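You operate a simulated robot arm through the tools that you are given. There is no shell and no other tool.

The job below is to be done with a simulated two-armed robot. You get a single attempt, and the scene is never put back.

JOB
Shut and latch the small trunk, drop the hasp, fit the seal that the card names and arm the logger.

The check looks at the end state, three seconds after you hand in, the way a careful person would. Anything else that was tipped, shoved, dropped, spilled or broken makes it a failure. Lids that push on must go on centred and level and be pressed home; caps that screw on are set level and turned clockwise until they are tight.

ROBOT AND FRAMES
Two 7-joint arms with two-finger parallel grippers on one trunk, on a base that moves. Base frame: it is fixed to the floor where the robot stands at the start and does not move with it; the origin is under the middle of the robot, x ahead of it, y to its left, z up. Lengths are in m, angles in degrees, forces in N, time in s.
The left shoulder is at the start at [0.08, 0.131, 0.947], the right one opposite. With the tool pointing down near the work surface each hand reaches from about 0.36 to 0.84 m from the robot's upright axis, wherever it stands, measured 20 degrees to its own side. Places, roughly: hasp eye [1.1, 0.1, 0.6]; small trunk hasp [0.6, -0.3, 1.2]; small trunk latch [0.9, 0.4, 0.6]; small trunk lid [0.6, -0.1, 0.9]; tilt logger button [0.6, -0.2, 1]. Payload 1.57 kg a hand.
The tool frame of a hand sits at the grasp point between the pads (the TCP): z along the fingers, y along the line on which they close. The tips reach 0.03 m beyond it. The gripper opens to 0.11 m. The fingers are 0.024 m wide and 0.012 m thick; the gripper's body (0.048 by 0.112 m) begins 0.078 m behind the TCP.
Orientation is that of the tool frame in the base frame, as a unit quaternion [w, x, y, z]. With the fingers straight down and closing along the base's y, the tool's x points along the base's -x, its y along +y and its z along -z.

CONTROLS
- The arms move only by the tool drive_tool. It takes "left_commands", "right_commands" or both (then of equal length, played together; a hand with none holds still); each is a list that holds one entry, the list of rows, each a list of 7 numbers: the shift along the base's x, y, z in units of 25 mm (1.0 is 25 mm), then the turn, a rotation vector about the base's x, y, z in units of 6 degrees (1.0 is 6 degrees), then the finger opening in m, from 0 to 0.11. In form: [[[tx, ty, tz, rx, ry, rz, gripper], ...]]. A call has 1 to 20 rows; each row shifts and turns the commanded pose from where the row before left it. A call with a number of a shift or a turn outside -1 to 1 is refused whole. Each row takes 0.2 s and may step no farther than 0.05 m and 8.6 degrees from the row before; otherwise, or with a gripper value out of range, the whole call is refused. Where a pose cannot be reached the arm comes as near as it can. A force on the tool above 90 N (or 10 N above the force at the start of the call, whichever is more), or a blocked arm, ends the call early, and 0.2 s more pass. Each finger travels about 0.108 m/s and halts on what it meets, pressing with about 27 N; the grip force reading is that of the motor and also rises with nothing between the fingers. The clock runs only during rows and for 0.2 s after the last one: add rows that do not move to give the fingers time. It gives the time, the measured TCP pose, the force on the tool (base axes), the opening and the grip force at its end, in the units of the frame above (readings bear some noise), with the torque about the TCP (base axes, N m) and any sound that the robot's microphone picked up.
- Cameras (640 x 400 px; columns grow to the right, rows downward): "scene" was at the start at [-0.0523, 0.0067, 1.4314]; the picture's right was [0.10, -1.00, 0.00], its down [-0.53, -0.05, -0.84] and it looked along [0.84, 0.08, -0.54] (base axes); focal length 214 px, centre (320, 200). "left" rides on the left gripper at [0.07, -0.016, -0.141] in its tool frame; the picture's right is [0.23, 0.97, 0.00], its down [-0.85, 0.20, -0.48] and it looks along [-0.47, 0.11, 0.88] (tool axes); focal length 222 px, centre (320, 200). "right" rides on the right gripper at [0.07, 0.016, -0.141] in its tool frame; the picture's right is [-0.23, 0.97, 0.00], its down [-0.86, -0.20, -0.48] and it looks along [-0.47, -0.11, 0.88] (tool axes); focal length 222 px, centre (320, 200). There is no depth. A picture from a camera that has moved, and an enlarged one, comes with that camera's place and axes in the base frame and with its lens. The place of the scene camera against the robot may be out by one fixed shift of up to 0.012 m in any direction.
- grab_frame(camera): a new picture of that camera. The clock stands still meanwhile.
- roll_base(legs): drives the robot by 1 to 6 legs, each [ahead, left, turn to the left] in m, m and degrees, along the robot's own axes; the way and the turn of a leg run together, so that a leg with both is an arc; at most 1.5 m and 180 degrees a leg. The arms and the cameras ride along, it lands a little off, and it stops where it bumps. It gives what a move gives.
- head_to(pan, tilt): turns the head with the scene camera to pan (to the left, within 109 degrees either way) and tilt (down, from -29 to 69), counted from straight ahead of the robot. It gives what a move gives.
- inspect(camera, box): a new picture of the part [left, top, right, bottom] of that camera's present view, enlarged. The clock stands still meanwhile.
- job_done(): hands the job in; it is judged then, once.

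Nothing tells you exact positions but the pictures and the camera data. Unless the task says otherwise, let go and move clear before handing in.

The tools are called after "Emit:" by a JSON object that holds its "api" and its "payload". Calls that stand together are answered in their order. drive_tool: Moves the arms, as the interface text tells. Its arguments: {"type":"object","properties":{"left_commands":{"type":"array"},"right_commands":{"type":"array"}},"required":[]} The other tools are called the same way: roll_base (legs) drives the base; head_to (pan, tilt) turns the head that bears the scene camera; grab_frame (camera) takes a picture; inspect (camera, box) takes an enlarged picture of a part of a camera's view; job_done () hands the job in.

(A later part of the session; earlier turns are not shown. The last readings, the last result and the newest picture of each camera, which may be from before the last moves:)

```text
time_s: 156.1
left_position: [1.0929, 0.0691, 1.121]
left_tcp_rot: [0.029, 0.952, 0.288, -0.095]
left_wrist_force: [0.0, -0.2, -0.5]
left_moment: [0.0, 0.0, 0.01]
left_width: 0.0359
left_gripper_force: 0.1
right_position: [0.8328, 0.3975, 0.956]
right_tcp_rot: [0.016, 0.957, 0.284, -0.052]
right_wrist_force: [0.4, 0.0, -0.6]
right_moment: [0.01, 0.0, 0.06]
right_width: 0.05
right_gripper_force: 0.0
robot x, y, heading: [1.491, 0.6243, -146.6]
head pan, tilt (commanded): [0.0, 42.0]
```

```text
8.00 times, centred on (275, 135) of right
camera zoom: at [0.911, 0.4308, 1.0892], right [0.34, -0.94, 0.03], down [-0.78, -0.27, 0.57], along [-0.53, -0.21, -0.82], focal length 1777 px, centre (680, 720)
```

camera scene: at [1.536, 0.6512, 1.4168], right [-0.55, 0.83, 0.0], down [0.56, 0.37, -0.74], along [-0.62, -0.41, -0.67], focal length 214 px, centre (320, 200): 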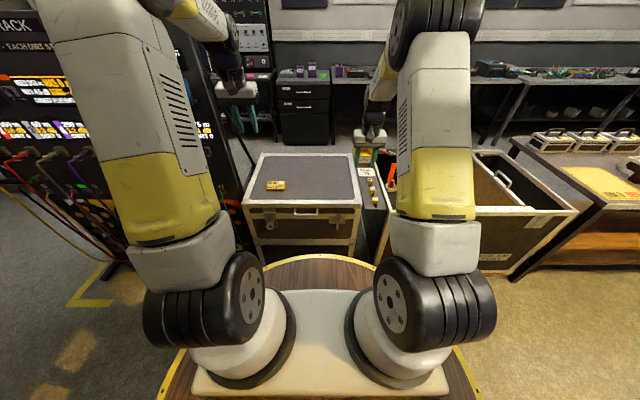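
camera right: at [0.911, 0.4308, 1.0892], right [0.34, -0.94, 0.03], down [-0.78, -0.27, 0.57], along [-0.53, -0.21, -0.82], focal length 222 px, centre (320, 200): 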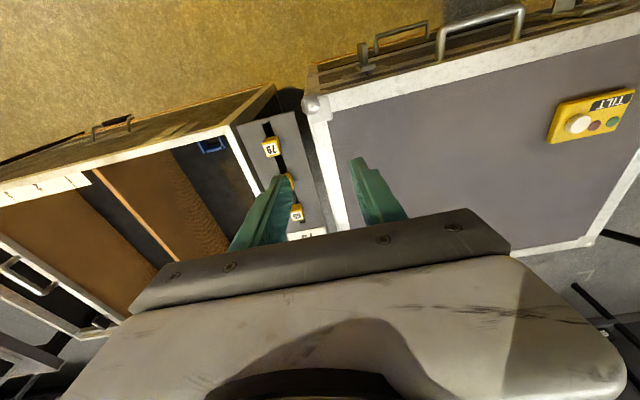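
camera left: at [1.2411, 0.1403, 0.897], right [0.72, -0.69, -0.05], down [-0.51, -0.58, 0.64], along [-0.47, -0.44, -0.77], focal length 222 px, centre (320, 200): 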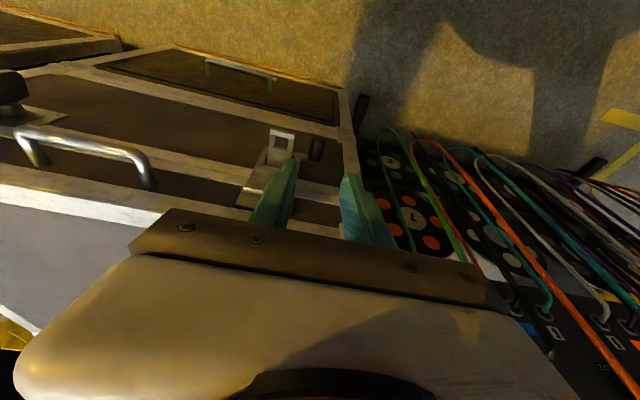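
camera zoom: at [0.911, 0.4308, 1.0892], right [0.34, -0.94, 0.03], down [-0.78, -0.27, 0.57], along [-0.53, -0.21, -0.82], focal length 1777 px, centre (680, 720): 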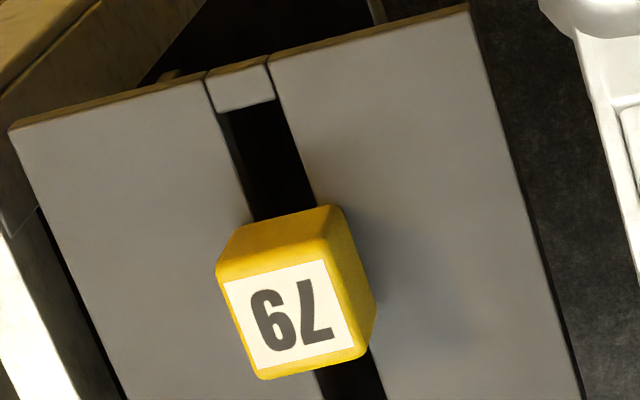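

Seal 79 sits on the slotted rail at about n 0.874, s 0.038, top z≈0.725, and should lift straight up. I'll level the right hand and hover over it.

Emit:
{"api": "drive_tool", "payload": {"right_commands": [[[-0.468, 0.294, -0.891, 0.55, -0.835, 0, 0.05], [-0.468, 0.294, -0.891, 0, 0, 0, 0.05], [-0.468, 0.294, -0.891, 0, 0, 0, 0.05], [-0.468, 0.294, -0.891, 0, 0, 0, 0.05], [-0.468, 0.294, -0.891, 0, 0, 0, 0.05], [-0.468, 0.294, -0.891, 0, 0, 0, 0.05], [-0.468, 0.294, -0.891, 0, 0, 0, 0.05]]]}}

Emit:
{"api": "grab_frame", "payload": {"camera": "right"}}

Emit:
{"api": "inspect", "payload": {"camera": "right", "box": [240, 110, 400, 240]}}

Emit:
{"api": "inspect", "payload": {"camera": "scene", "box": [335, 140, 415, 215]}}

```text
time_s: 157.7
left_position: [1.0935, 0.0691, 1.1221]
left_tcp_rot: [0.03, 0.952, 0.289, -0.097]
left_wrist_force: [0.1, 0.8, -0.7]
left_moment: [-0.02, 0.04, 0.0]
left_width: 0.0361
left_gripper_force: 0.0
right_position: [0.7505, 0.4477, 0.7984]
right_tcp_rot: [0.001, 0.959, 0.284, -0.003]
right_wrist_force: [0.2, -0.4, 0.3]
right_moment: [-0.04, 0.01, 0.02]
right_width: 0.0499
right_gripper_force: 0.1
robot x, y, heading: [1.4927, 0.6204, -146.2]
head pan, tilt (commanded): [0.0, 42.0]
```

```text
taken
camera right: at [0.817, 0.474, 0.9405], right [0.34, -0.94, 0.0], down [-0.82, -0.3, 0.48], along [-0.45, -0.17, -0.88], focal length 222 px, centre (320, 200)
```

right: 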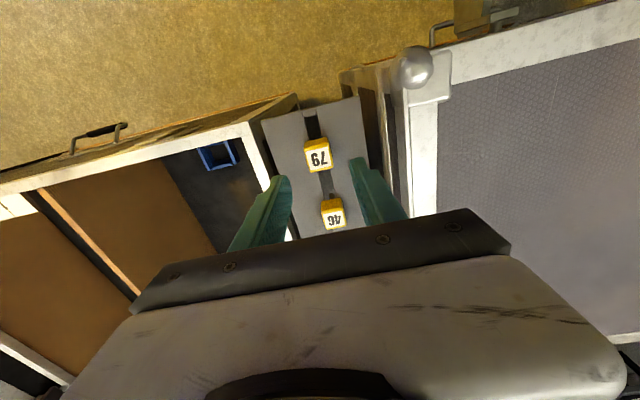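

```text
3.08 times, centred on (320, 175) of right
camera zoom: at [0.817, 0.474, 0.9405], right [0.34, -0.94, 0.0], down [-0.82, -0.3, 0.48], along [-0.45, -0.17, -0.88], focal length 684 px, centre (320, 277)
```

zoom: 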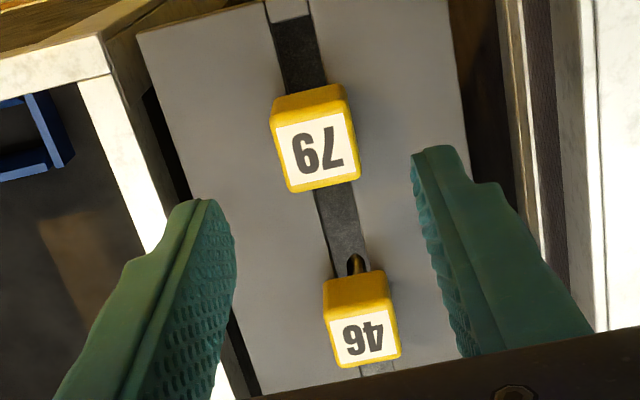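

```text
5.33 times, centred on (375, 178) of scene
camera zoom: at [1.536, 0.6511, 1.4168], right [-0.55, 0.83, 0.0], down [0.56, 0.37, -0.74], along [-0.62, -0.41, -0.67], focal length 1144 px, centre (27, 320)
```

zoom: 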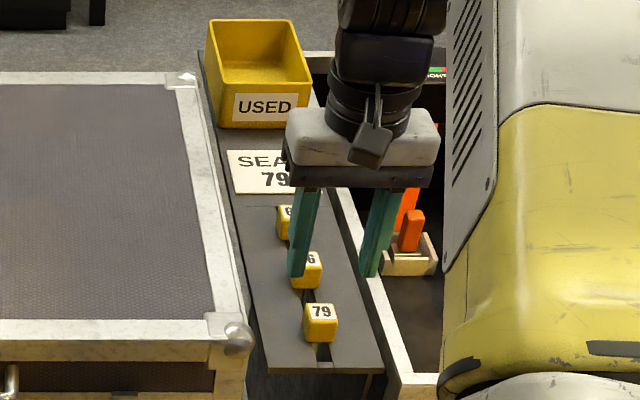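

Seal 79's top is at n 0.872, s 0.036, z 0.723. Lowering around it.

Emit:
{"api": "drive_tool", "payload": {"right_commands": [[[-0.022, 0.033, -0.872, 0, 0, 0, 0.05], [-0.022, 0.033, -0.872, 0, 0, 0, 0.05], [-0.022, 0.033, -0.872, 0, 0, 0, 0.05], [0, 0, 0, 0, 0, 0, 0.05]]]}}

Emit:
{"api": "inspect", "payload": {"camera": "right", "box": [240, 80, 400, 220]}}

Emit:
{"api": "inspect", "payload": {"camera": "scene", "box": [345, 160, 405, 215]}}

```text
time_s: 158.7
left_position: [1.0927, 0.0691, 1.121]
left_tcp_rot: [0.029, 0.952, 0.288, -0.096]
left_wrist_force: [0.3, 0.1, -0.4]
left_moment: [0.02, -0.01, 0.0]
left_width: 0.0361
left_gripper_force: 0.0
right_position: [0.7481, 0.4504, 0.7333]
right_tcp_rot: [0.0, 0.959, 0.285, -0.003]
right_wrist_force: [-0.4, 0.4, 0.0]
right_moment: [-0.01, 0.02, 0.0]
right_width: 0.05
right_gripper_force: 0.0
robot x, y, heading: [1.4897, 0.6231, -146.4]
head pan, tilt (commanded): [0.0, 42.0]
```

```text
2.86 times, centred on (320, 150) of right
camera zoom: at [0.8156, 0.4771, 0.8749], right [0.34, -0.94, 0.0], down [-0.82, -0.3, 0.48], along [-0.45, -0.17, -0.88], focal length 635 px, centre (320, 343)
```

zoom: 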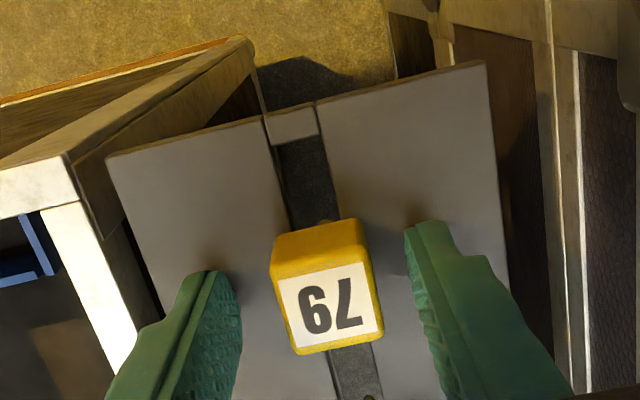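

```text
7.27 times, centred on (375, 188) of scene
camera zoom: at [1.5358, 0.6511, 1.4168], right [-0.55, 0.83, 0.0], down [0.56, 0.37, -0.74], along [-0.62, -0.41, -0.67], focal length 1560 px, centre (-80, 291)
```

zoom: 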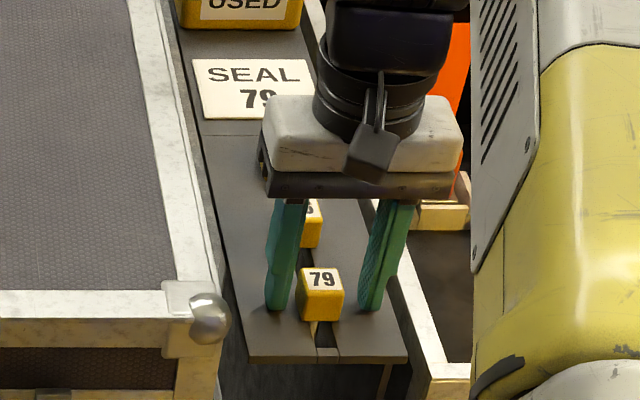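

Emit:
{"api": "drive_tool", "payload": {"right_commands": [[[0, 0, 0, 0, 0, 0, 0.03], [0, 0, 0, 0, 0, 0, 0.01], [0, 0, 0, 0, 0, 0, 0.0], [0, 0, 0, 0, 0, 0, 0.0]]]}}

Emit:
{"api": "inspect", "payload": {"camera": "right", "box": [240, 80, 400, 220]}}

```text
time_s: 159.7
left_position: [1.093, 0.0684, 1.1207]
left_tcp_rot: [0.028, 0.953, 0.287, -0.095]
left_wrist_force: [0.1, -0.1, 0.3]
left_moment: [-0.01, 0.0, -0.01]
left_width: 0.0359
left_gripper_force: 0.1
right_position: [0.749, 0.451, 0.7336]
right_tcp_rot: [0.001, 0.959, 0.285, -0.002]
right_wrist_force: [0.0, 0.3, -0.2]
right_moment: [0.02, 0.01, 0.01]
right_width: 0.025
right_gripper_force: 26.4
robot x, y, heading: [1.4917, 0.6218, -146.4]
head pan, tilt (commanded): [0.0, 42.0]
```

```text
2.86 times, centred on (320, 150) of right
camera zoom: at [0.8156, 0.4771, 0.8752], right [0.34, -0.94, 0.0], down [-0.82, -0.3, 0.48], along [-0.45, -0.17, -0.88], focal length 635 px, centre (320, 343)
```

zoom: 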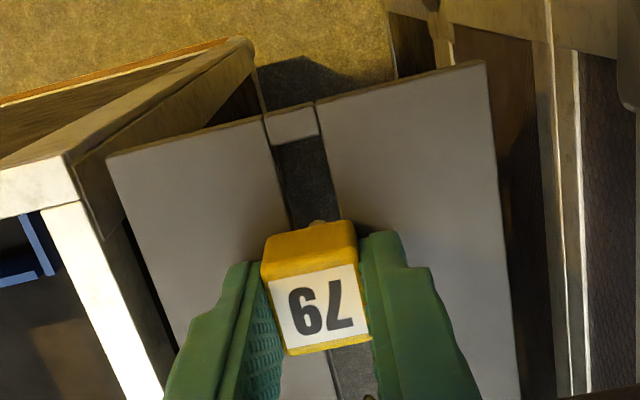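

The 25 mm cube is gripped. Lifting straight up gently.

Emit:
{"api": "drive_tool", "payload": {"right_commands": [[[0, 0, 0.4, 0, 0, 0, 0.0], [0, 0, 0.6, 0, 0, 0, 0.0], [0, 0, 0.8, 0, 0, 0, 0.0]]]}}

Emit:
{"api": "inspect", "payload": {"camera": "right", "box": [240, 80, 400, 220]}}

Emit:
{"api": "inspect", "payload": {"camera": "scene", "box": [345, 160, 405, 215]}}

```text
time_s: 160.5
left_position: [1.0922, 0.0682, 1.121]
left_tcp_rot: [0.029, 0.952, 0.288, -0.095]
left_wrist_force: [-0.6, 0.8, 0.5]
left_moment: [0.04, 0.01, 0.01]
left_width: 0.0359
left_gripper_force: 0.0
right_position: [0.7489, 0.4497, 0.7786]
right_tcp_rot: [0.001, 0.958, 0.286, -0.002]
right_wrist_force: [-0.5, 0.0, -0.7]
right_moment: [-0.05, -0.02, 0.0]
right_width: 0.0248
right_gripper_force: 26.9
robot x, y, heading: [1.4919, 0.6219, -146.4]
head pan, tilt (commanded): [0.0, 42.0]
```

```text
2.86 times, centred on (320, 150) of right
camera zoom: at [0.8154, 0.4762, 0.9208], right [0.34, -0.94, 0.0], down [-0.82, -0.3, 0.48], along [-0.45, -0.17, -0.88], focal length 635 px, centre (320, 343)
```

zoom: 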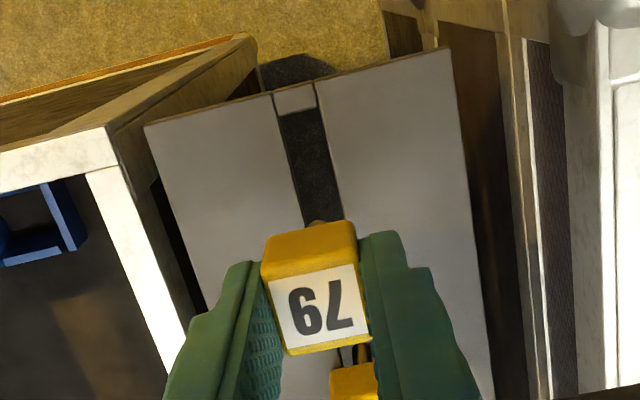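

```text
7.27 times, centred on (375, 188) of scene
camera zoom: at [1.5356, 0.6511, 1.4168], right [-0.55, 0.83, 0.0], down [0.56, 0.37, -0.74], along [-0.62, -0.41, -0.67], focal length 1560 px, centre (-80, 291)
```

zoom: 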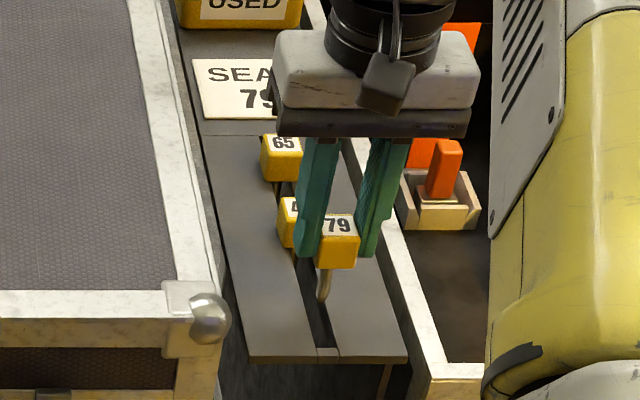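

It lifts freely and a stem is visible below the cube. I'll raise it well clear and examine the stem.

Emit:
{"api": "drive_tool", "payload": {"right_commands": [[[0, 0, 1, 0, 0, 0, 0.0], [0, 0, 1, 0, 0, 0, 0.0], [0, 0, 1, 0, 0, 0, 0.0], [0, 0, 1, 0, 0, 0, 0.0], [0, 0, 1, 0, 0, 0, 0.0]]]}}

Emit:
{"api": "inspect", "payload": {"camera": "scene", "box": [355, 150, 405, 195]}}

Emit:
{"api": "inspect", "payload": {"camera": "scene", "box": [365, 165, 385, 185]}}

Emit:
{"api": "grab_frame", "payload": {"camera": "right"}}

```text
time_s: 161.7
left_position: [1.092, 0.0682, 1.1205]
left_tcp_rot: [0.029, 0.952, 0.289, -0.095]
left_wrist_force: [-0.4, -1.1, 0.0]
left_moment: [0.01, -0.02, -0.01]
left_width: 0.036
left_gripper_force: 0.2
right_position: [0.7475, 0.4493, 0.9036]
right_tcp_rot: [0.0, 0.958, 0.286, -0.002]
right_wrist_force: [-0.4, -0.1, -0.4]
right_moment: [0.02, -0.02, 0.04]
right_width: 0.0247
right_gripper_force: 27.3
robot x, y, heading: [1.4865, 0.6228, -146.4]
head pan, tilt (commanded): [0.0, 42.0]
```

```text
8.89 times, centred on (380, 172) of scene
camera zoom: at [1.5356, 0.6511, 1.4168], right [-0.55, 0.83, 0.0], down [0.56, 0.37, -0.74], along [-0.62, -0.41, -0.67], focal length 1906 px, centre (-213, 444)
```

zoom: 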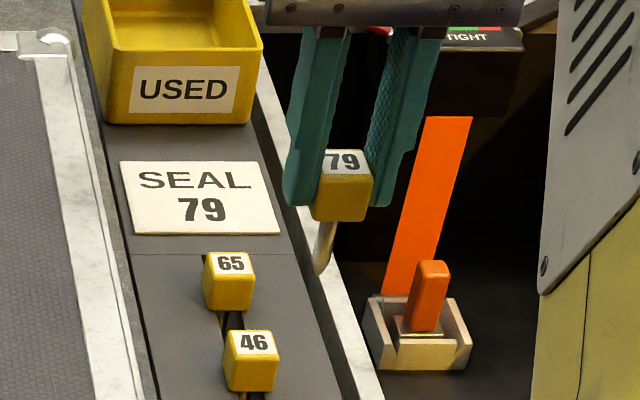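

```text
16.00 times, centred on (375, 175) of scene
camera zoom: at [1.5356, 0.6511, 1.4168], right [-0.55, 0.83, 0.0], down [0.56, 0.37, -0.74], along [-0.62, -0.41, -0.67], focal length 3432 px, centre (-560, 600)
```

zoom: 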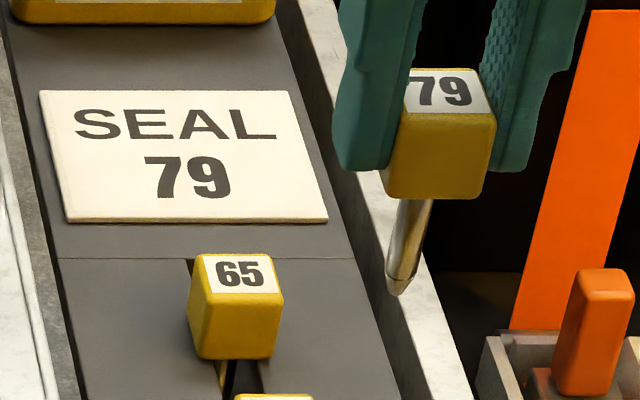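

```text
taken
camera right: at [0.815, 0.4754, 1.046], right [0.34, -0.94, 0.0], down [-0.82, -0.3, 0.48], along [-0.45, -0.17, -0.88], focal length 222 px, centre (320, 200)
```

right: 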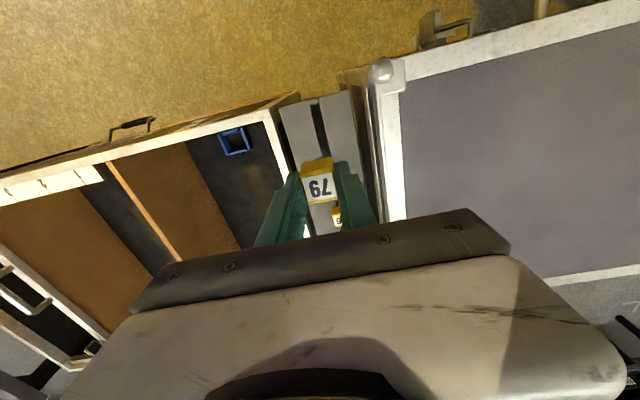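

Good: a round pin of about 9 mm below the cube, for the roughly 16 mm square hole. The left hand is hovering over the hasp, so I'll use its camera to measure the eye.

Emit:
{"api": "grab_frame", "payload": {"camera": "left"}}

Emit:
{"api": "inspect", "payload": {"camera": "left", "box": [260, 90, 380, 190]}}

```text
taken
camera left: at [1.1628, 0.1362, 1.246], right [0.72, -0.69, -0.05], down [-0.51, -0.58, 0.64], along [-0.47, -0.44, -0.77], focal length 222 px, centre (320, 200)
```

left: 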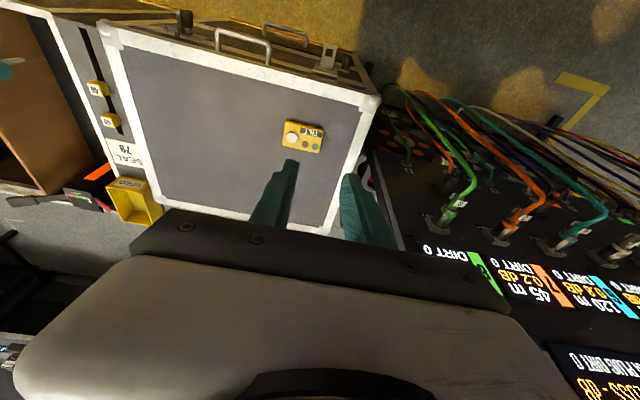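

```text
4.00 times, centred on (320, 140) of left
camera zoom: at [1.1628, 0.1362, 1.246], right [0.72, -0.69, -0.05], down [-0.51, -0.58, 0.64], along [-0.47, -0.44, -0.77], focal length 888 px, centre (320, 440)
```

zoom: 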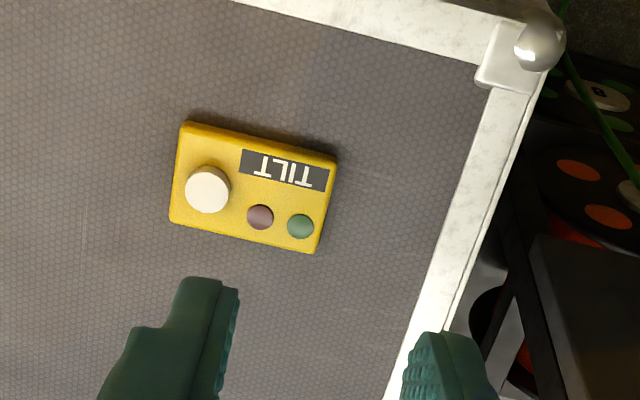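

Emit:
{"api": "inspect", "payload": {"camera": "left", "box": [290, 30, 380, 100]}}

```text
5.71 times, centred on (335, 65) of left
camera zoom: at [1.1628, 0.1362, 1.246], right [0.72, -0.69, -0.05], down [-0.51, -0.58, 0.64], along [-0.47, -0.44, -0.77], focal length 1269 px, centre (234, 971)
```

zoom: 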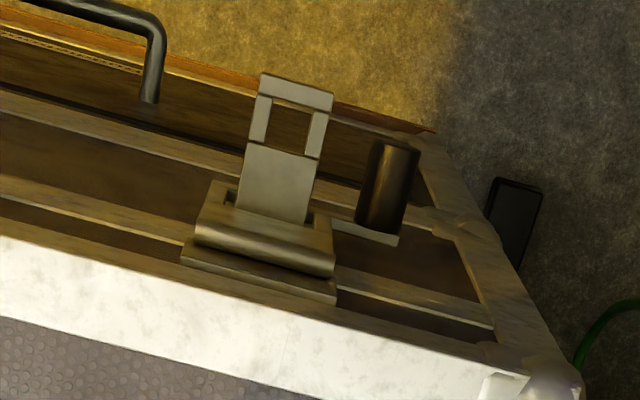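

The strap hangs square and the eye's hole is clear, at about n 0.98, s 0.536, z 0.643. I'll move the left hand out of the way, then carry the seal across above the lid.

Emit:
{"api": "drive_tool", "payload": {"left_commands": [[[0.77, 0.044, 0.533, 0, 0, 0, 0.036], [0.77, 0.044, 0.533, 0, 0, 0, 0.036], [0.77, 0.044, 0.533, 0, 0, 0, 0.036], [0.77, 0.044, 0.533, 0, 0, 0, 0.036], [0.77, 0.044, 0.533, 0, 0, 0, 0.036], [0.77, 0.044, 0.533, 0, 0, 0, 0.036], [0.77, 0.044, 0.533, 0, 0, 0, 0.036], [0.77, 0.044, 0.533, 0, 0, 0, 0.036], [0.77, 0.044, 0.533, 0, 0, 0, 0.036], [0.77, 0.044, 0.533, 0, 0, 0, 0.036], [0.77, 0.044, 0.533, 0, 0, 0, 0.036], [0.77, 0.044, 0.533, 0, 0, 0, 0.036]]]}}

Emit:
{"api": "grab_frame", "payload": {"camera": "scene"}}

```text
time_s: 164.3
left_position: [1.3253, 0.0813, 1.2816]
left_tcp_rot: [0.029, 0.953, 0.288, -0.096]
left_wrist_force: [-0.5, 0.3, 0.1]
left_moment: [0.05, -0.02, 0.02]
left_width: 0.036
left_gripper_force: 0.0
right_position: [0.7474, 0.4483, 0.9035]
right_tcp_rot: [0.0, 0.959, 0.285, -0.001]
right_wrist_force: [0.5, 0.2, 0.3]
right_moment: [0.03, -0.03, 0.03]
right_width: 0.0247
right_gripper_force: 27.1
robot x, y, heading: [1.4928, 0.6198, -146.2]
head pan, tilt (commanded): [0.0, 42.0]
```

```text
taken
camera scene: at [1.5357, 0.6511, 1.4168], right [-0.55, 0.83, 0.0], down [0.56, 0.37, -0.74], along [-0.62, -0.41, -0.67], focal length 214 px, centre (320, 200)
```

scene: 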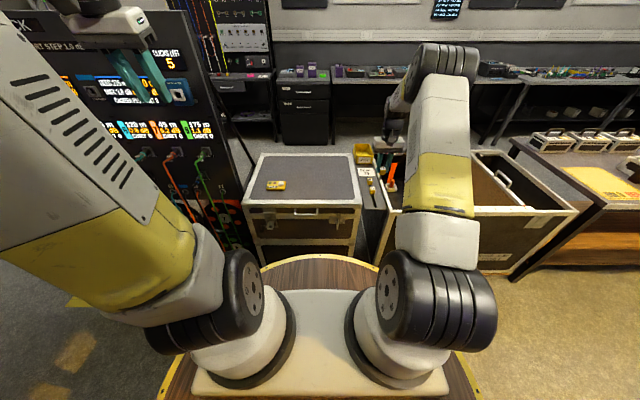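

Emit:
{"api": "drive_tool", "payload": {"right_commands": [[[0.914, -0.891, 0.115, 0, 0, 0, 0.0], [0.914, -0.891, 0.115, 0, 0, 0, 0.0], [0.914, -0.891, 0.115, 0, 0, 0, 0.0], [0.914, -0.891, 0.115, 0, 0, 0, 0.0], [0.914, -0.891, 0.115, 0, 0, 0, 0.0], [0.914, -0.891, 0.115, 0, 0, 0, 0.0], [0.914, -0.891, 0.115, 0, 0, 0, 0.0], [0.914, -0.891, 0.115, 0, 0, 0, 0.0]]]}}

Emit:
{"api": "grab_frame", "payload": {"camera": "scene"}}

```text
time_s: 166.1
left_position: [1.3243, 0.0817, 1.2821]
left_tcp_rot: [0.029, 0.952, 0.288, -0.096]
left_wrist_force: [0.3, 0.6, -0.2]
left_moment: [0.01, -0.05, 0.01]
left_width: 0.0359
left_gripper_force: 0.0
right_position: [0.9305, 0.2724, 0.9272]
right_tcp_rot: [0.001, 0.959, 0.284, -0.003]
right_wrist_force: [-0.9, 0.8, 0.1]
right_moment: [-0.03, -0.01, 0.02]
right_width: 0.0248
right_gripper_force: 26.9
robot x, y, heading: [1.4907, 0.6212, -146.5]
head pan, tilt (commanded): [0.0, 42.0]
```

```text
taken
camera scene: at [1.5357, 0.6513, 1.4168], right [-0.55, 0.83, 0.0], down [0.56, 0.37, -0.74], along [-0.62, -0.41, -0.67], focal length 214 px, centre (320, 200)
```

scene: 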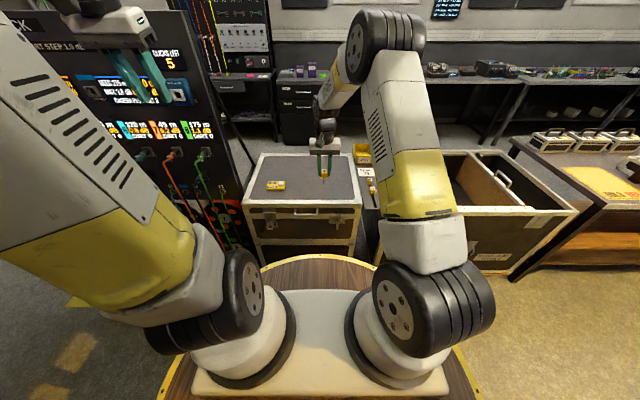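

Emit:
{"api": "drive_tool", "payload": {"right_commands": [[[0.914, -0.891, 0.0, 0, 0, 0, 0.0], [0.914, -0.891, 0.0, 0, 0, 0, 0.0], [0.914, -0.891, 0.0, 0, 0, 0, 0.0], [0.914, -0.891, 0.0, 0, 0, 0, 0.0], [0.914, -0.891, 0.0, 0, 0, 0, 0.0], [0.914, -0.891, 0.0, 0, 0, 0, 0.0], [0.914, -0.891, 0.0, 0, 0, 0, 0.0], [0.914, -0.891, 0.0, 0, 0, 0, 0.0]]]}}

Emit:
{"api": "grab_frame", "payload": {"camera": "scene"}}

Emit:
{"api": "grab_frame", "payload": {"camera": "right"}}

Emit:
{"api": "grab_frame", "payload": {"camera": "left"}}

```text
time_s: 167.9
left_position: [1.3256, 0.0824, 1.2818]
left_tcp_rot: [0.029, 0.952, 0.288, -0.096]
left_wrist_force: [-0.1, -0.2, 0.4]
left_moment: [-0.02, -0.01, 0.01]
left_width: 0.0358
left_gripper_force: 0.0
right_position: [1.1164, 0.0924, 0.928]
right_tcp_rot: [0.0, 0.959, 0.285, -0.002]
right_wrist_force: [0.3, 0.3, -0.3]
right_moment: [-0.02, 0.01, 0.03]
right_width: 0.0247
right_gripper_force: 26.7
robot x, y, heading: [1.491, 0.6231, -146.6]
head pan, tilt (commanded): [0.0, 42.0]
```

```text
taken
camera scene: at [1.5357, 0.6513, 1.4168], right [-0.55, 0.83, 0.0], down [0.56, 0.37, -0.74], along [-0.62, -0.41, -0.67], focal length 214 px, centre (320, 200)
```

scene: 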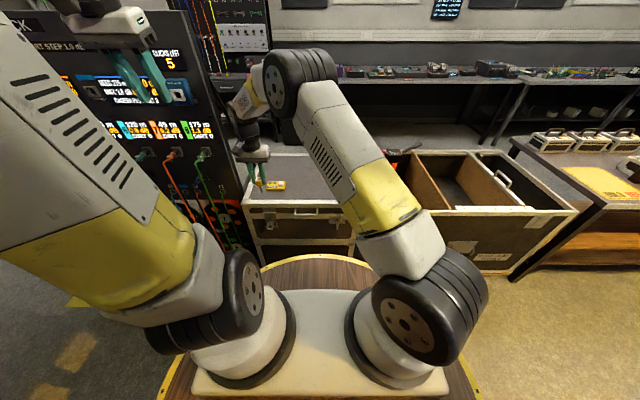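

```text
taken
camera right: at [1.1823, 0.1183, 1.069], right [0.34, -0.94, 0.0], down [-0.82, -0.3, 0.48], along [-0.45, -0.17, -0.88], focal length 222 px, centre (320, 200)
```

right: 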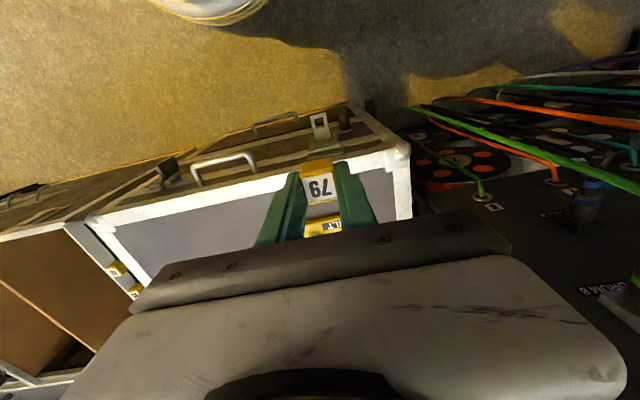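

```text
taken
camera left: at [1.3952, 0.1488, 1.4064], right [0.72, -0.69, -0.05], down [-0.51, -0.58, 0.64], along [-0.47, -0.44, -0.77], focal length 222 px, centre (320, 200)
```

left: 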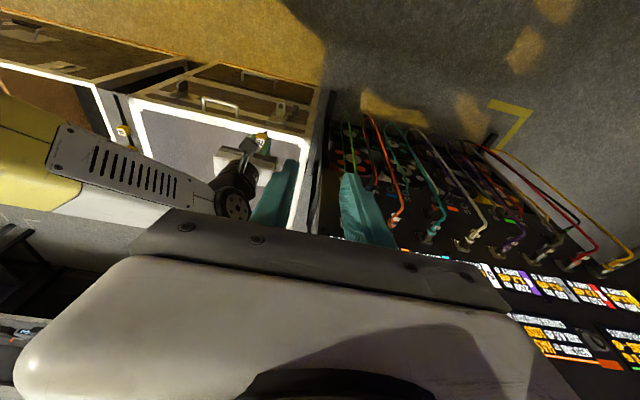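

Emit:
{"api": "inspect", "payload": {"camera": "right", "box": [280, 90, 370, 160]}}

Emit:
{"api": "inspect", "payload": {"camera": "left", "box": [240, 80, 320, 150]}}

Emit:
{"api": "inspect", "payload": {"camera": "scene", "box": [240, 170, 300, 225]}}

```text
5.71 times, centred on (325, 125) of right
camera zoom: at [1.1823, 0.1183, 1.069], right [0.34, -0.94, 0.0], down [-0.82, -0.3, 0.48], along [-0.45, -0.17, -0.88], focal length 1269 px, centre (291, 629)
```

zoom: 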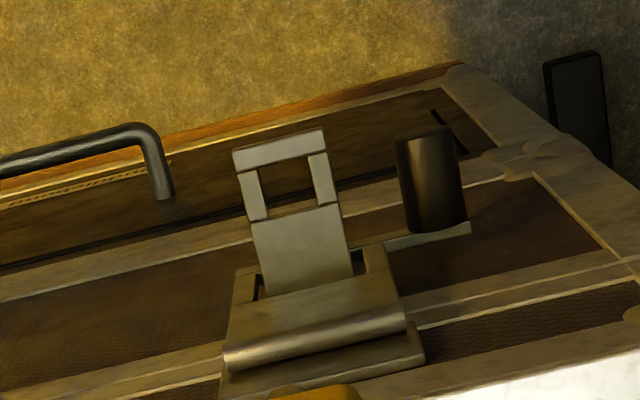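

```text
5.71 times, centred on (280, 115) of left
camera zoom: at [1.3952, 0.1488, 1.4064], right [0.72, -0.69, -0.05], down [-0.51, -0.58, 0.64], along [-0.47, -0.44, -0.77], focal length 1269 px, centre (549, 686)
```

zoom: 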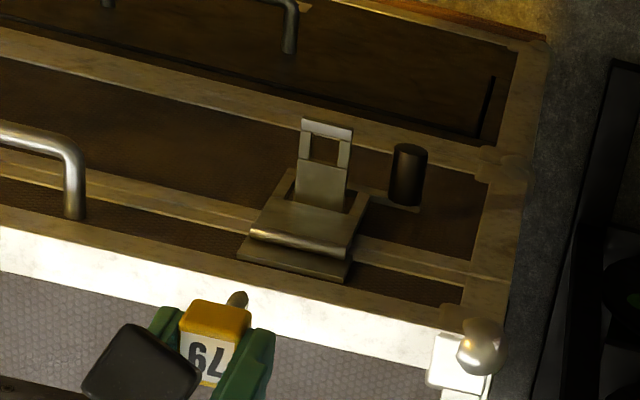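

```text
7.27 times, centred on (270, 198) of scene
camera zoom: at [1.5357, 0.6513, 1.4168], right [-0.55, 0.83, 0.0], down [0.56, 0.37, -0.74], along [-0.62, -0.41, -0.67], focal length 1560 px, centre (684, 218)
```

zoom: 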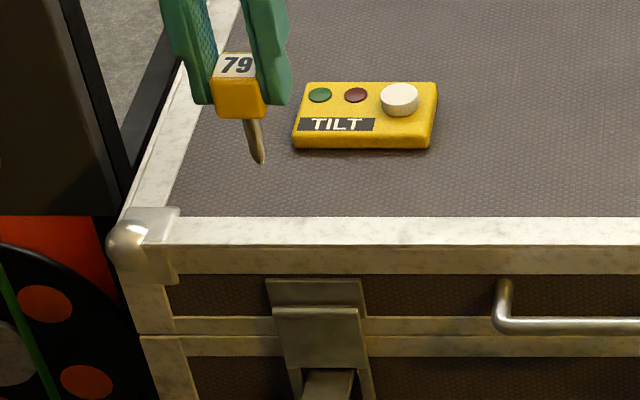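

Refined hole centre: n 0.981, s 0.535. Aligning and lowering the pin to just above the eye.

Emit:
{"api": "drive_tool", "payload": {"right_commands": [[[-0.055, 0.083, -0.8, 0, 0, 0, 0.0], [0, 0, -1, 0, 0, 0, 0.0], [0, 0, -1, 0, 0, 0, 0.0], [0, 0, -1, 0, 0, 0, 0.0], [0, 0, -1, 0, 0, 0, 0.0], [0, 0, -0.9, 0, 0, 0, 0.0]]]}}

Emit:
{"api": "inspect", "payload": {"camera": "right", "box": [270, 80, 370, 180]}}

Emit:
{"api": "inspect", "payload": {"camera": "left", "box": [240, 80, 320, 150]}}

Emit:
{"api": "inspect", "payload": {"camera": "scene", "box": [240, 180, 300, 225]}}

```text
time_s: 169.3
left_position: [1.3242, 0.0807, 1.2817]
left_tcp_rot: [0.029, 0.952, 0.288, -0.096]
left_wrist_force: [0.7, -0.3, -0.1]
left_moment: [0.0, 0.05, 0.01]
left_width: 0.0358
left_gripper_force: 0.1
right_position: [1.1141, 0.094, 0.7854]
right_tcp_rot: [0.001, 0.959, 0.284, -0.003]
right_wrist_force: [-1.0, -1.2, -0.2]
right_moment: [0.01, -0.01, 0.02]
right_width: 0.0246
right_gripper_force: 26.8
robot x, y, heading: [1.4911, 0.621, -146.1]
head pan, tilt (commanded): [0.0, 42.0]
```

```text
4.00 times, centred on (320, 130) of right
camera zoom: at [1.1818, 0.1209, 0.9264], right [0.34, -0.94, 0.0], down [-0.82, -0.3, 0.48], along [-0.45, -0.17, -0.88], focal length 888 px, centre (320, 480)
```

zoom: 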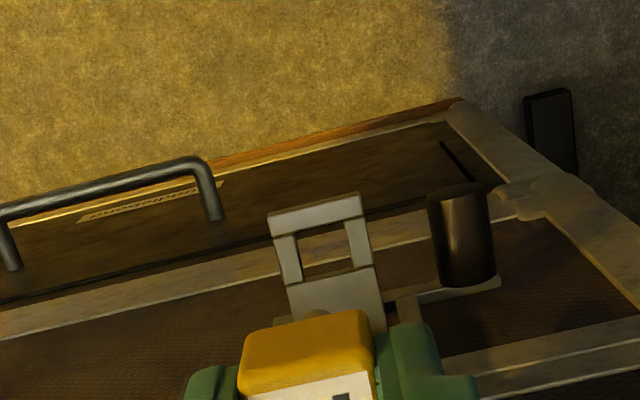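

```text
5.71 times, centred on (280, 115) of left
camera zoom: at [1.3956, 0.1487, 1.4064], right [0.72, -0.69, -0.05], down [-0.51, -0.58, 0.64], along [-0.47, -0.44, -0.77], focal length 1269 px, centre (549, 686)
```

zoom: 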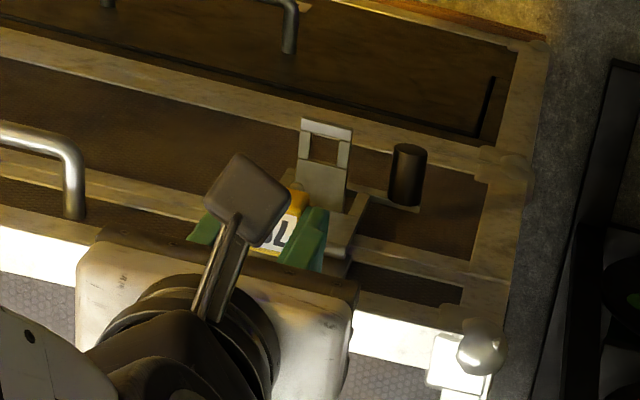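

```text
8.89 times, centred on (270, 202) of scene
camera zoom: at [1.536, 0.6512, 1.4168], right [-0.55, 0.83, 0.0], down [0.56, 0.37, -0.74], along [-0.62, -0.41, -0.67], focal length 1906 px, centre (764, 178)
```

zoom: 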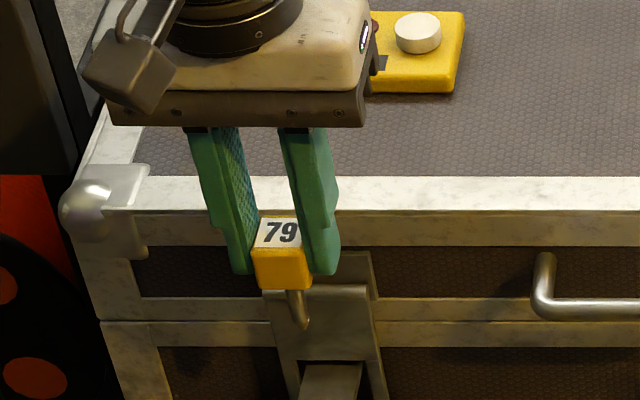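

Emit:
{"api": "drive_tool", "payload": {"right_commands": [[[0.07, -0.012, -0.8, 0, 0, 0, 0.0], [0, 0, -0.9, 0, 0, 0, 0.0], [0, 0, -0.7, 0, 0, 0, 0.0]]]}}

Emit:
{"api": "inspect", "payload": {"camera": "right", "box": [270, 80, 370, 180]}}

Emit:
{"api": "inspect", "payload": {"camera": "scene", "box": [250, 190, 300, 230]}}

```text
time_s: 170.1
left_position: [1.3248, 0.0811, 1.2817]
left_tcp_rot: [0.029, 0.953, 0.287, -0.096]
left_wrist_force: [-0.6, -0.2, -0.2]
left_moment: [0.02, -0.03, 0.0]
left_width: 0.0361
left_gripper_force: 0.1
right_position: [1.1149, 0.0956, 0.7238]
right_tcp_rot: [0.001, 0.959, 0.285, -0.001]
right_wrist_force: [0.0, -0.1, -0.6]
right_moment: [-0.03, -0.01, -0.01]
right_width: 0.0248
right_gripper_force: 27.1
robot x, y, heading: [1.4909, 0.6235, -146.7]
head pan, tilt (commanded): [0.0, 42.0]
```

```text
4.00 times, centred on (320, 130) of right
camera zoom: at [1.1823, 0.1216, 0.8658], right [0.34, -0.94, 0.0], down [-0.82, -0.3, 0.48], along [-0.45, -0.17, -0.88], focal length 888 px, centre (320, 480)
```

zoom: 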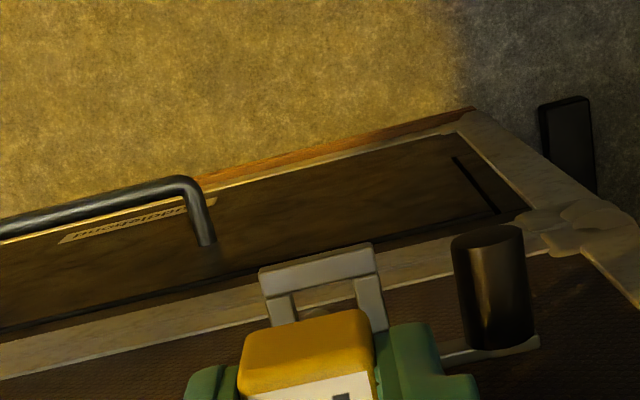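

```text
10.00 times, centred on (275, 210) of scene
camera zoom: at [1.536, 0.6511, 1.4168], right [-0.55, 0.83, 0.0], down [0.56, 0.37, -0.74], along [-0.62, -0.41, -0.67], focal length 2145 px, centre (770, 100)
```

zoom: 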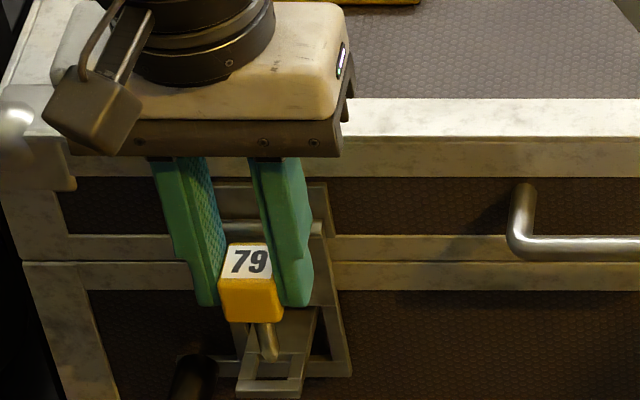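

Emit:
{"api": "inspect", "payload": {"camera": "right", "box": [300, 130, 340, 165]}}

Emit:
{"api": "inspect", "payload": {"camera": "scene", "box": [265, 210, 285, 232]}}

```text
11.43 times, centred on (320, 148) of right
camera zoom: at [1.1823, 0.1216, 0.8658], right [0.34, -0.94, 0.0], down [-0.82, -0.3, 0.48], along [-0.45, -0.17, -0.88], focal length 2538 px, centre (320, 800)
```

zoom: 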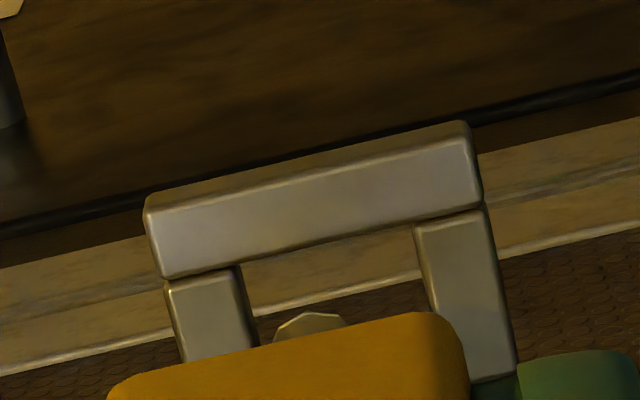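

```text
16.00 times, centred on (275, 221) of scene
camera zoom: at [1.536, 0.6511, 1.4168], right [-0.55, 0.83, 0.0], down [0.56, 0.37, -0.74], along [-0.62, -0.41, -0.67], focal length 3432 px, centre (1040, -136)
```

zoom: 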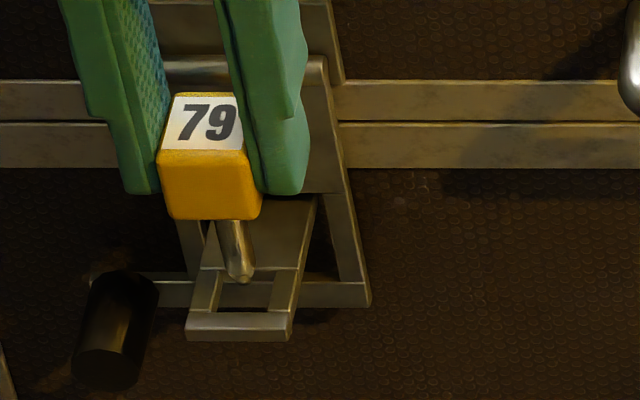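

Emit:
{"api": "inspect", "payload": {"camera": "scene", "box": [268, 218, 282, 230]}}

Emit:
{"api": "inspect", "payload": {"camera": "right", "box": [305, 138, 335, 160]}}

Emit:
{"api": "inspect", "payload": {"camera": "left", "box": [265, 85, 305, 125]}}

```text
16.00 times, centred on (275, 224) of scene
camera zoom: at [1.536, 0.6511, 1.4168], right [-0.55, 0.83, 0.0], down [0.56, 0.37, -0.74], along [-0.62, -0.41, -0.67], focal length 3432 px, centre (1040, -184)
```

zoom: 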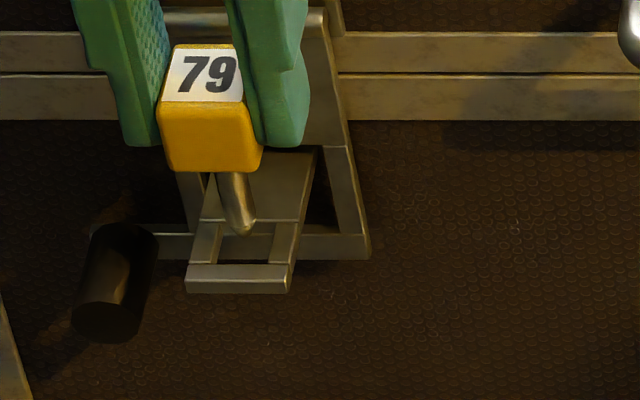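

```text
16.00 times, centred on (320, 149) of right
camera zoom: at [1.1823, 0.1216, 0.8658], right [0.34, -0.94, 0.0], down [-0.82, -0.3, 0.48], along [-0.45, -0.17, -0.88], focal length 3554 px, centre (320, 1016)
```

zoom: 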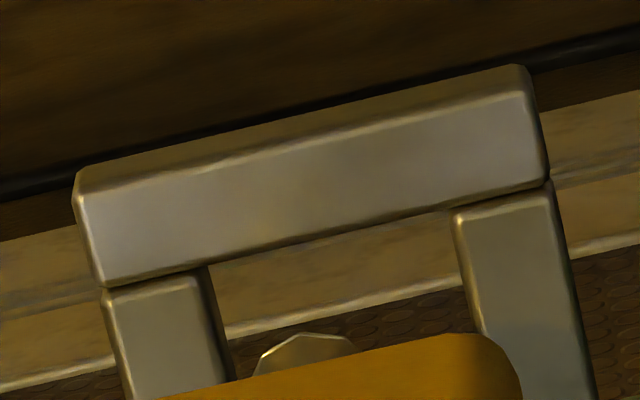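

```text
10.00 times, centred on (285, 105) of left
camera zoom: at [1.3956, 0.1487, 1.4063], right [0.72, -0.69, -0.05], down [-0.51, -0.58, 0.64], along [-0.47, -0.44, -0.77], focal length 2221 px, centre (670, 1150)
```

zoom: 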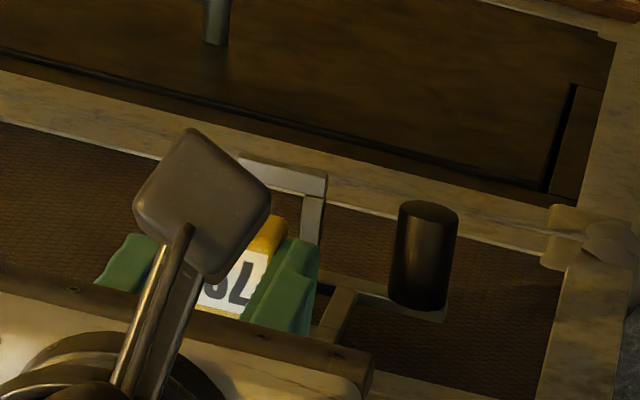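

The pin sits over the hole within a couple of millimetres in both views. I'll shift 1.5 mm left as a compromise and lower slowly, watching the force.

Emit:
{"api": "drive_tool", "payload": {"right_commands": [[[0.033, -0.05, 0, 0, 0, 0, 0.0], [0, 0, -0.3, 0, 0, 0, 0.0], [0, 0, -0.3, 0, 0, 0, 0.0]]]}}

Emit:
{"api": "inspect", "payload": {"camera": "scene", "box": [268, 218, 282, 230]}}

Emit:
{"api": "inspect", "payload": {"camera": "right", "box": [305, 138, 335, 160]}}

```text
time_s: 170.9
left_position: [1.3252, 0.0807, 1.2805]
left_tcp_rot: [0.029, 0.953, 0.287, -0.096]
left_wrist_force: [0.4, -0.1, 0.7]
left_moment: [0.0, 0.0, -0.01]
left_width: 0.036
left_gripper_force: 0.1
right_position: [1.116, 0.0945, 0.7097]
right_tcp_rot: [0.001, 0.959, 0.285, -0.003]
right_wrist_force: [-0.2, -0.2, -0.1]
right_moment: [0.03, 0.02, -0.03]
right_width: 0.0247
right_gripper_force: 27.0
robot x, y, heading: [1.4929, 0.6212, -146.9]
head pan, tilt (commanded): [0.0, 42.0]
```

```text
16.00 times, centred on (275, 224) of scene
camera zoom: at [1.536, 0.6511, 1.4168], right [-0.55, 0.83, 0.0], down [0.56, 0.37, -0.74], along [-0.62, -0.41, -0.67], focal length 3432 px, centre (1040, -184)
```

zoom: 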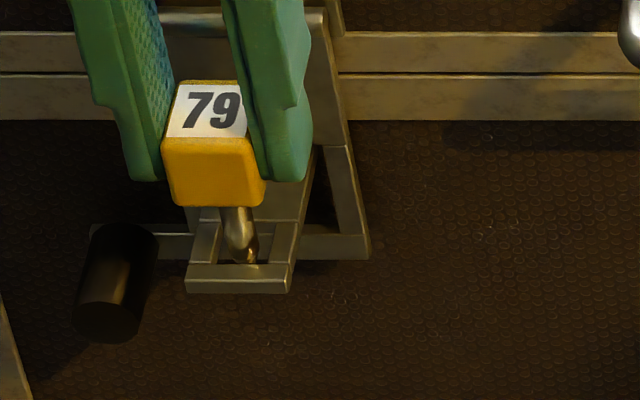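

```text
16.00 times, centred on (320, 149) of right
camera zoom: at [1.1828, 0.1204, 0.8509], right [0.34, -0.94, 0.0], down [-0.82, -0.3, 0.48], along [-0.45, -0.17, -0.88], focal length 3554 px, centre (320, 1016)
```

zoom: 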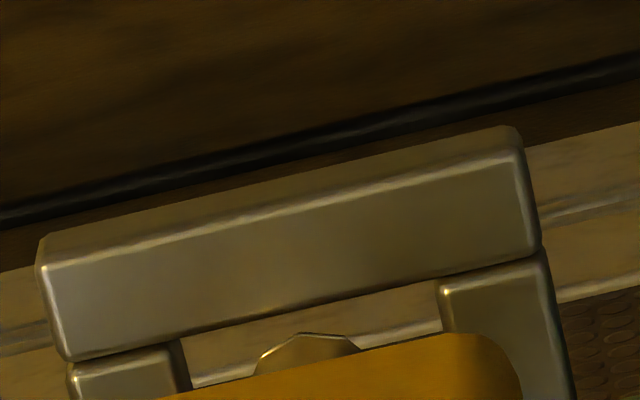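

The tip has entered the hole with no contact force. Continuing down.

Emit:
{"api": "drive_tool", "payload": {"right_commands": [[[0, 0, -0.3, 0, 0, 0, 0.0], [0, 0, -0.3, 0, 0, 0, 0.0]]]}}

Emit:
{"api": "inspect", "payload": {"camera": "scene", "box": [268, 218, 282, 230]}}

Emit:
{"api": "inspect", "payload": {"camera": "right", "box": [300, 138, 340, 168]}}

```text
time_s: 171.5
left_position: [1.3252, 0.0809, 1.2808]
left_tcp_rot: [0.029, 0.952, 0.288, -0.096]
left_wrist_force: [0.1, -0.3, 0.0]
left_moment: [0.0, -0.04, 0.01]
left_width: 0.036
left_gripper_force: 0.0
right_position: [1.1145, 0.0941, 0.6934]
right_tcp_rot: [0.0, 0.958, 0.285, -0.002]
right_wrist_force: [-0.5, -0.3, -0.6]
right_moment: [0.04, 0.05, 0.0]
right_width: 0.0244
right_gripper_force: 27.6
robot x, y, heading: [1.4879, 0.6239, -146.3]
head pan, tilt (commanded): [0.0, 42.0]
```

```text
16.00 times, centred on (275, 224) of scene
camera zoom: at [1.536, 0.6511, 1.4168], right [-0.55, 0.83, 0.0], down [0.56, 0.37, -0.74], along [-0.62, -0.41, -0.67], focal length 3432 px, centre (1040, -184)
```

zoom: 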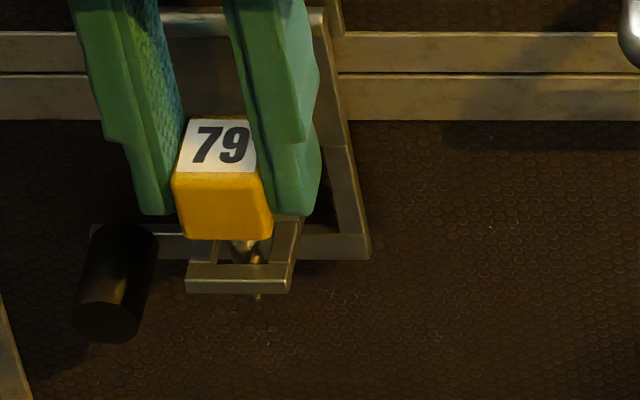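

```text
13.33 times, centred on (320, 153) of right
camera zoom: at [1.1824, 0.1205, 0.8364], right [0.34, -0.94, 0.0], down [-0.82, -0.3, 0.48], along [-0.45, -0.17, -0.88], focal length 2962 px, centre (320, 827)
```

zoom: 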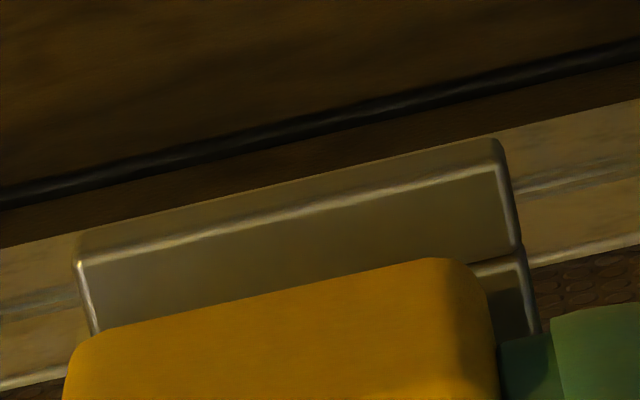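

The pin is through the eye. Easing down the last centimetre until the cube seats.

Emit:
{"api": "drive_tool", "payload": {"right_commands": [[[0, 0, -0.25, 0, 0, 0, 0.0], [0, 0, -0.2, 0, 0, 0, 0.0]]]}}

Emit:
{"api": "inspect", "payload": {"camera": "scene", "box": [268, 218, 282, 230]}}

```text
time_s: 172.1
left_position: [1.3245, 0.0813, 1.2821]
left_tcp_rot: [0.029, 0.953, 0.287, -0.095]
left_wrist_force: [-0.8, 0.1, 0.1]
left_moment: [0.02, -0.01, -0.03]
left_width: 0.0361
left_gripper_force: 0.0
right_position: [1.1145, 0.094, 0.6826]
right_tcp_rot: [0.0, 0.959, 0.284, -0.002]
right_wrist_force: [0.5, -0.3, 0.1]
right_moment: [0.0, -0.01, 0.0]
right_width: 0.0247
right_gripper_force: 26.4
robot x, y, heading: [1.4913, 0.6208, -146.4]
head pan, tilt (commanded): [0.0, 42.0]
```

```text
16.00 times, centred on (275, 224) of scene
camera zoom: at [1.536, 0.6511, 1.4168], right [-0.55, 0.83, 0.0], down [0.56, 0.37, -0.74], along [-0.62, -0.41, -0.67], focal length 3432 px, centre (1040, -184)
```

zoom: 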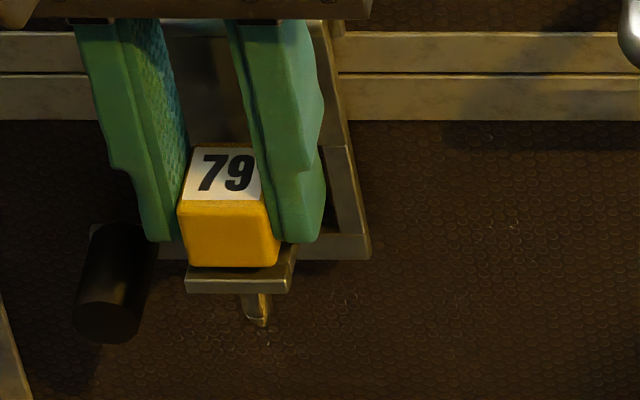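

Emit:
{"api": "drive_tool", "payload": {"right_commands": [[[0, 0, -0.1, 0, 0, 0, 0.0], [0, 0, -0.1, 0, 0, 0, 0.0]]]}}

Emit:
{"api": "inspect", "payload": {"camera": "scene", "box": [268, 218, 282, 230]}}

```text
time_s: 172.7
left_position: [1.3252, 0.081, 1.2811]
left_tcp_rot: [0.029, 0.953, 0.287, -0.096]
left_wrist_force: [0.0, 0.2, 1.0]
left_moment: [0.03, 0.04, -0.02]
left_width: 0.0358
left_gripper_force: 0.1
right_position: [1.1158, 0.0944, 0.6782]
right_tcp_rot: [0.001, 0.959, 0.285, -0.003]
right_wrist_force: [-0.7, 0.3, 0.1]
right_moment: [0.01, 0.02, 0.03]
right_width: 0.0248
right_gripper_force: 27.2
robot x, y, heading: [1.4909, 0.6224, -146.4]
head pan, tilt (commanded): [0.0, 42.0]
```

```text
16.00 times, centred on (275, 224) of scene
camera zoom: at [1.5359, 0.6511, 1.4168], right [-0.55, 0.83, 0.0], down [0.56, 0.37, -0.74], along [-0.62, -0.41, -0.67], focal length 3432 px, centre (1040, -184)
```

zoom: 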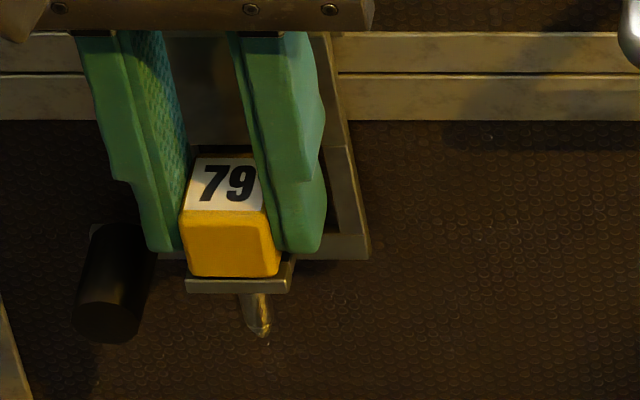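

Emit:
{"api": "drive_tool", "payload": {"right_commands": [[[0, 0, -0.1, 0, 0, 0, 0.0], [0, 0, -0.08, 0, 0, 0, 0.0]]]}}

```text
time_s: 173.3
left_position: [1.3253, 0.0809, 1.2812]
left_tcp_rot: [0.029, 0.952, 0.288, -0.097]
left_wrist_force: [-0.4, 1.1, -0.4]
left_moment: [-0.04, -0.03, 0.01]
left_width: 0.0361
left_gripper_force: 0.1
right_position: [1.1152, 0.093, 0.6749]
right_tcp_rot: [0.002, 0.959, 0.285, -0.004]
right_wrist_force: [1.0, 3.7, 19.9]
right_moment: [0.13, 0.04, -0.01]
right_width: 0.0247
right_gripper_force: 27.0
robot x, y, heading: [1.4906, 0.6269, -146.3]
head pan, tilt (commanded): [0.0, 42.0]
```

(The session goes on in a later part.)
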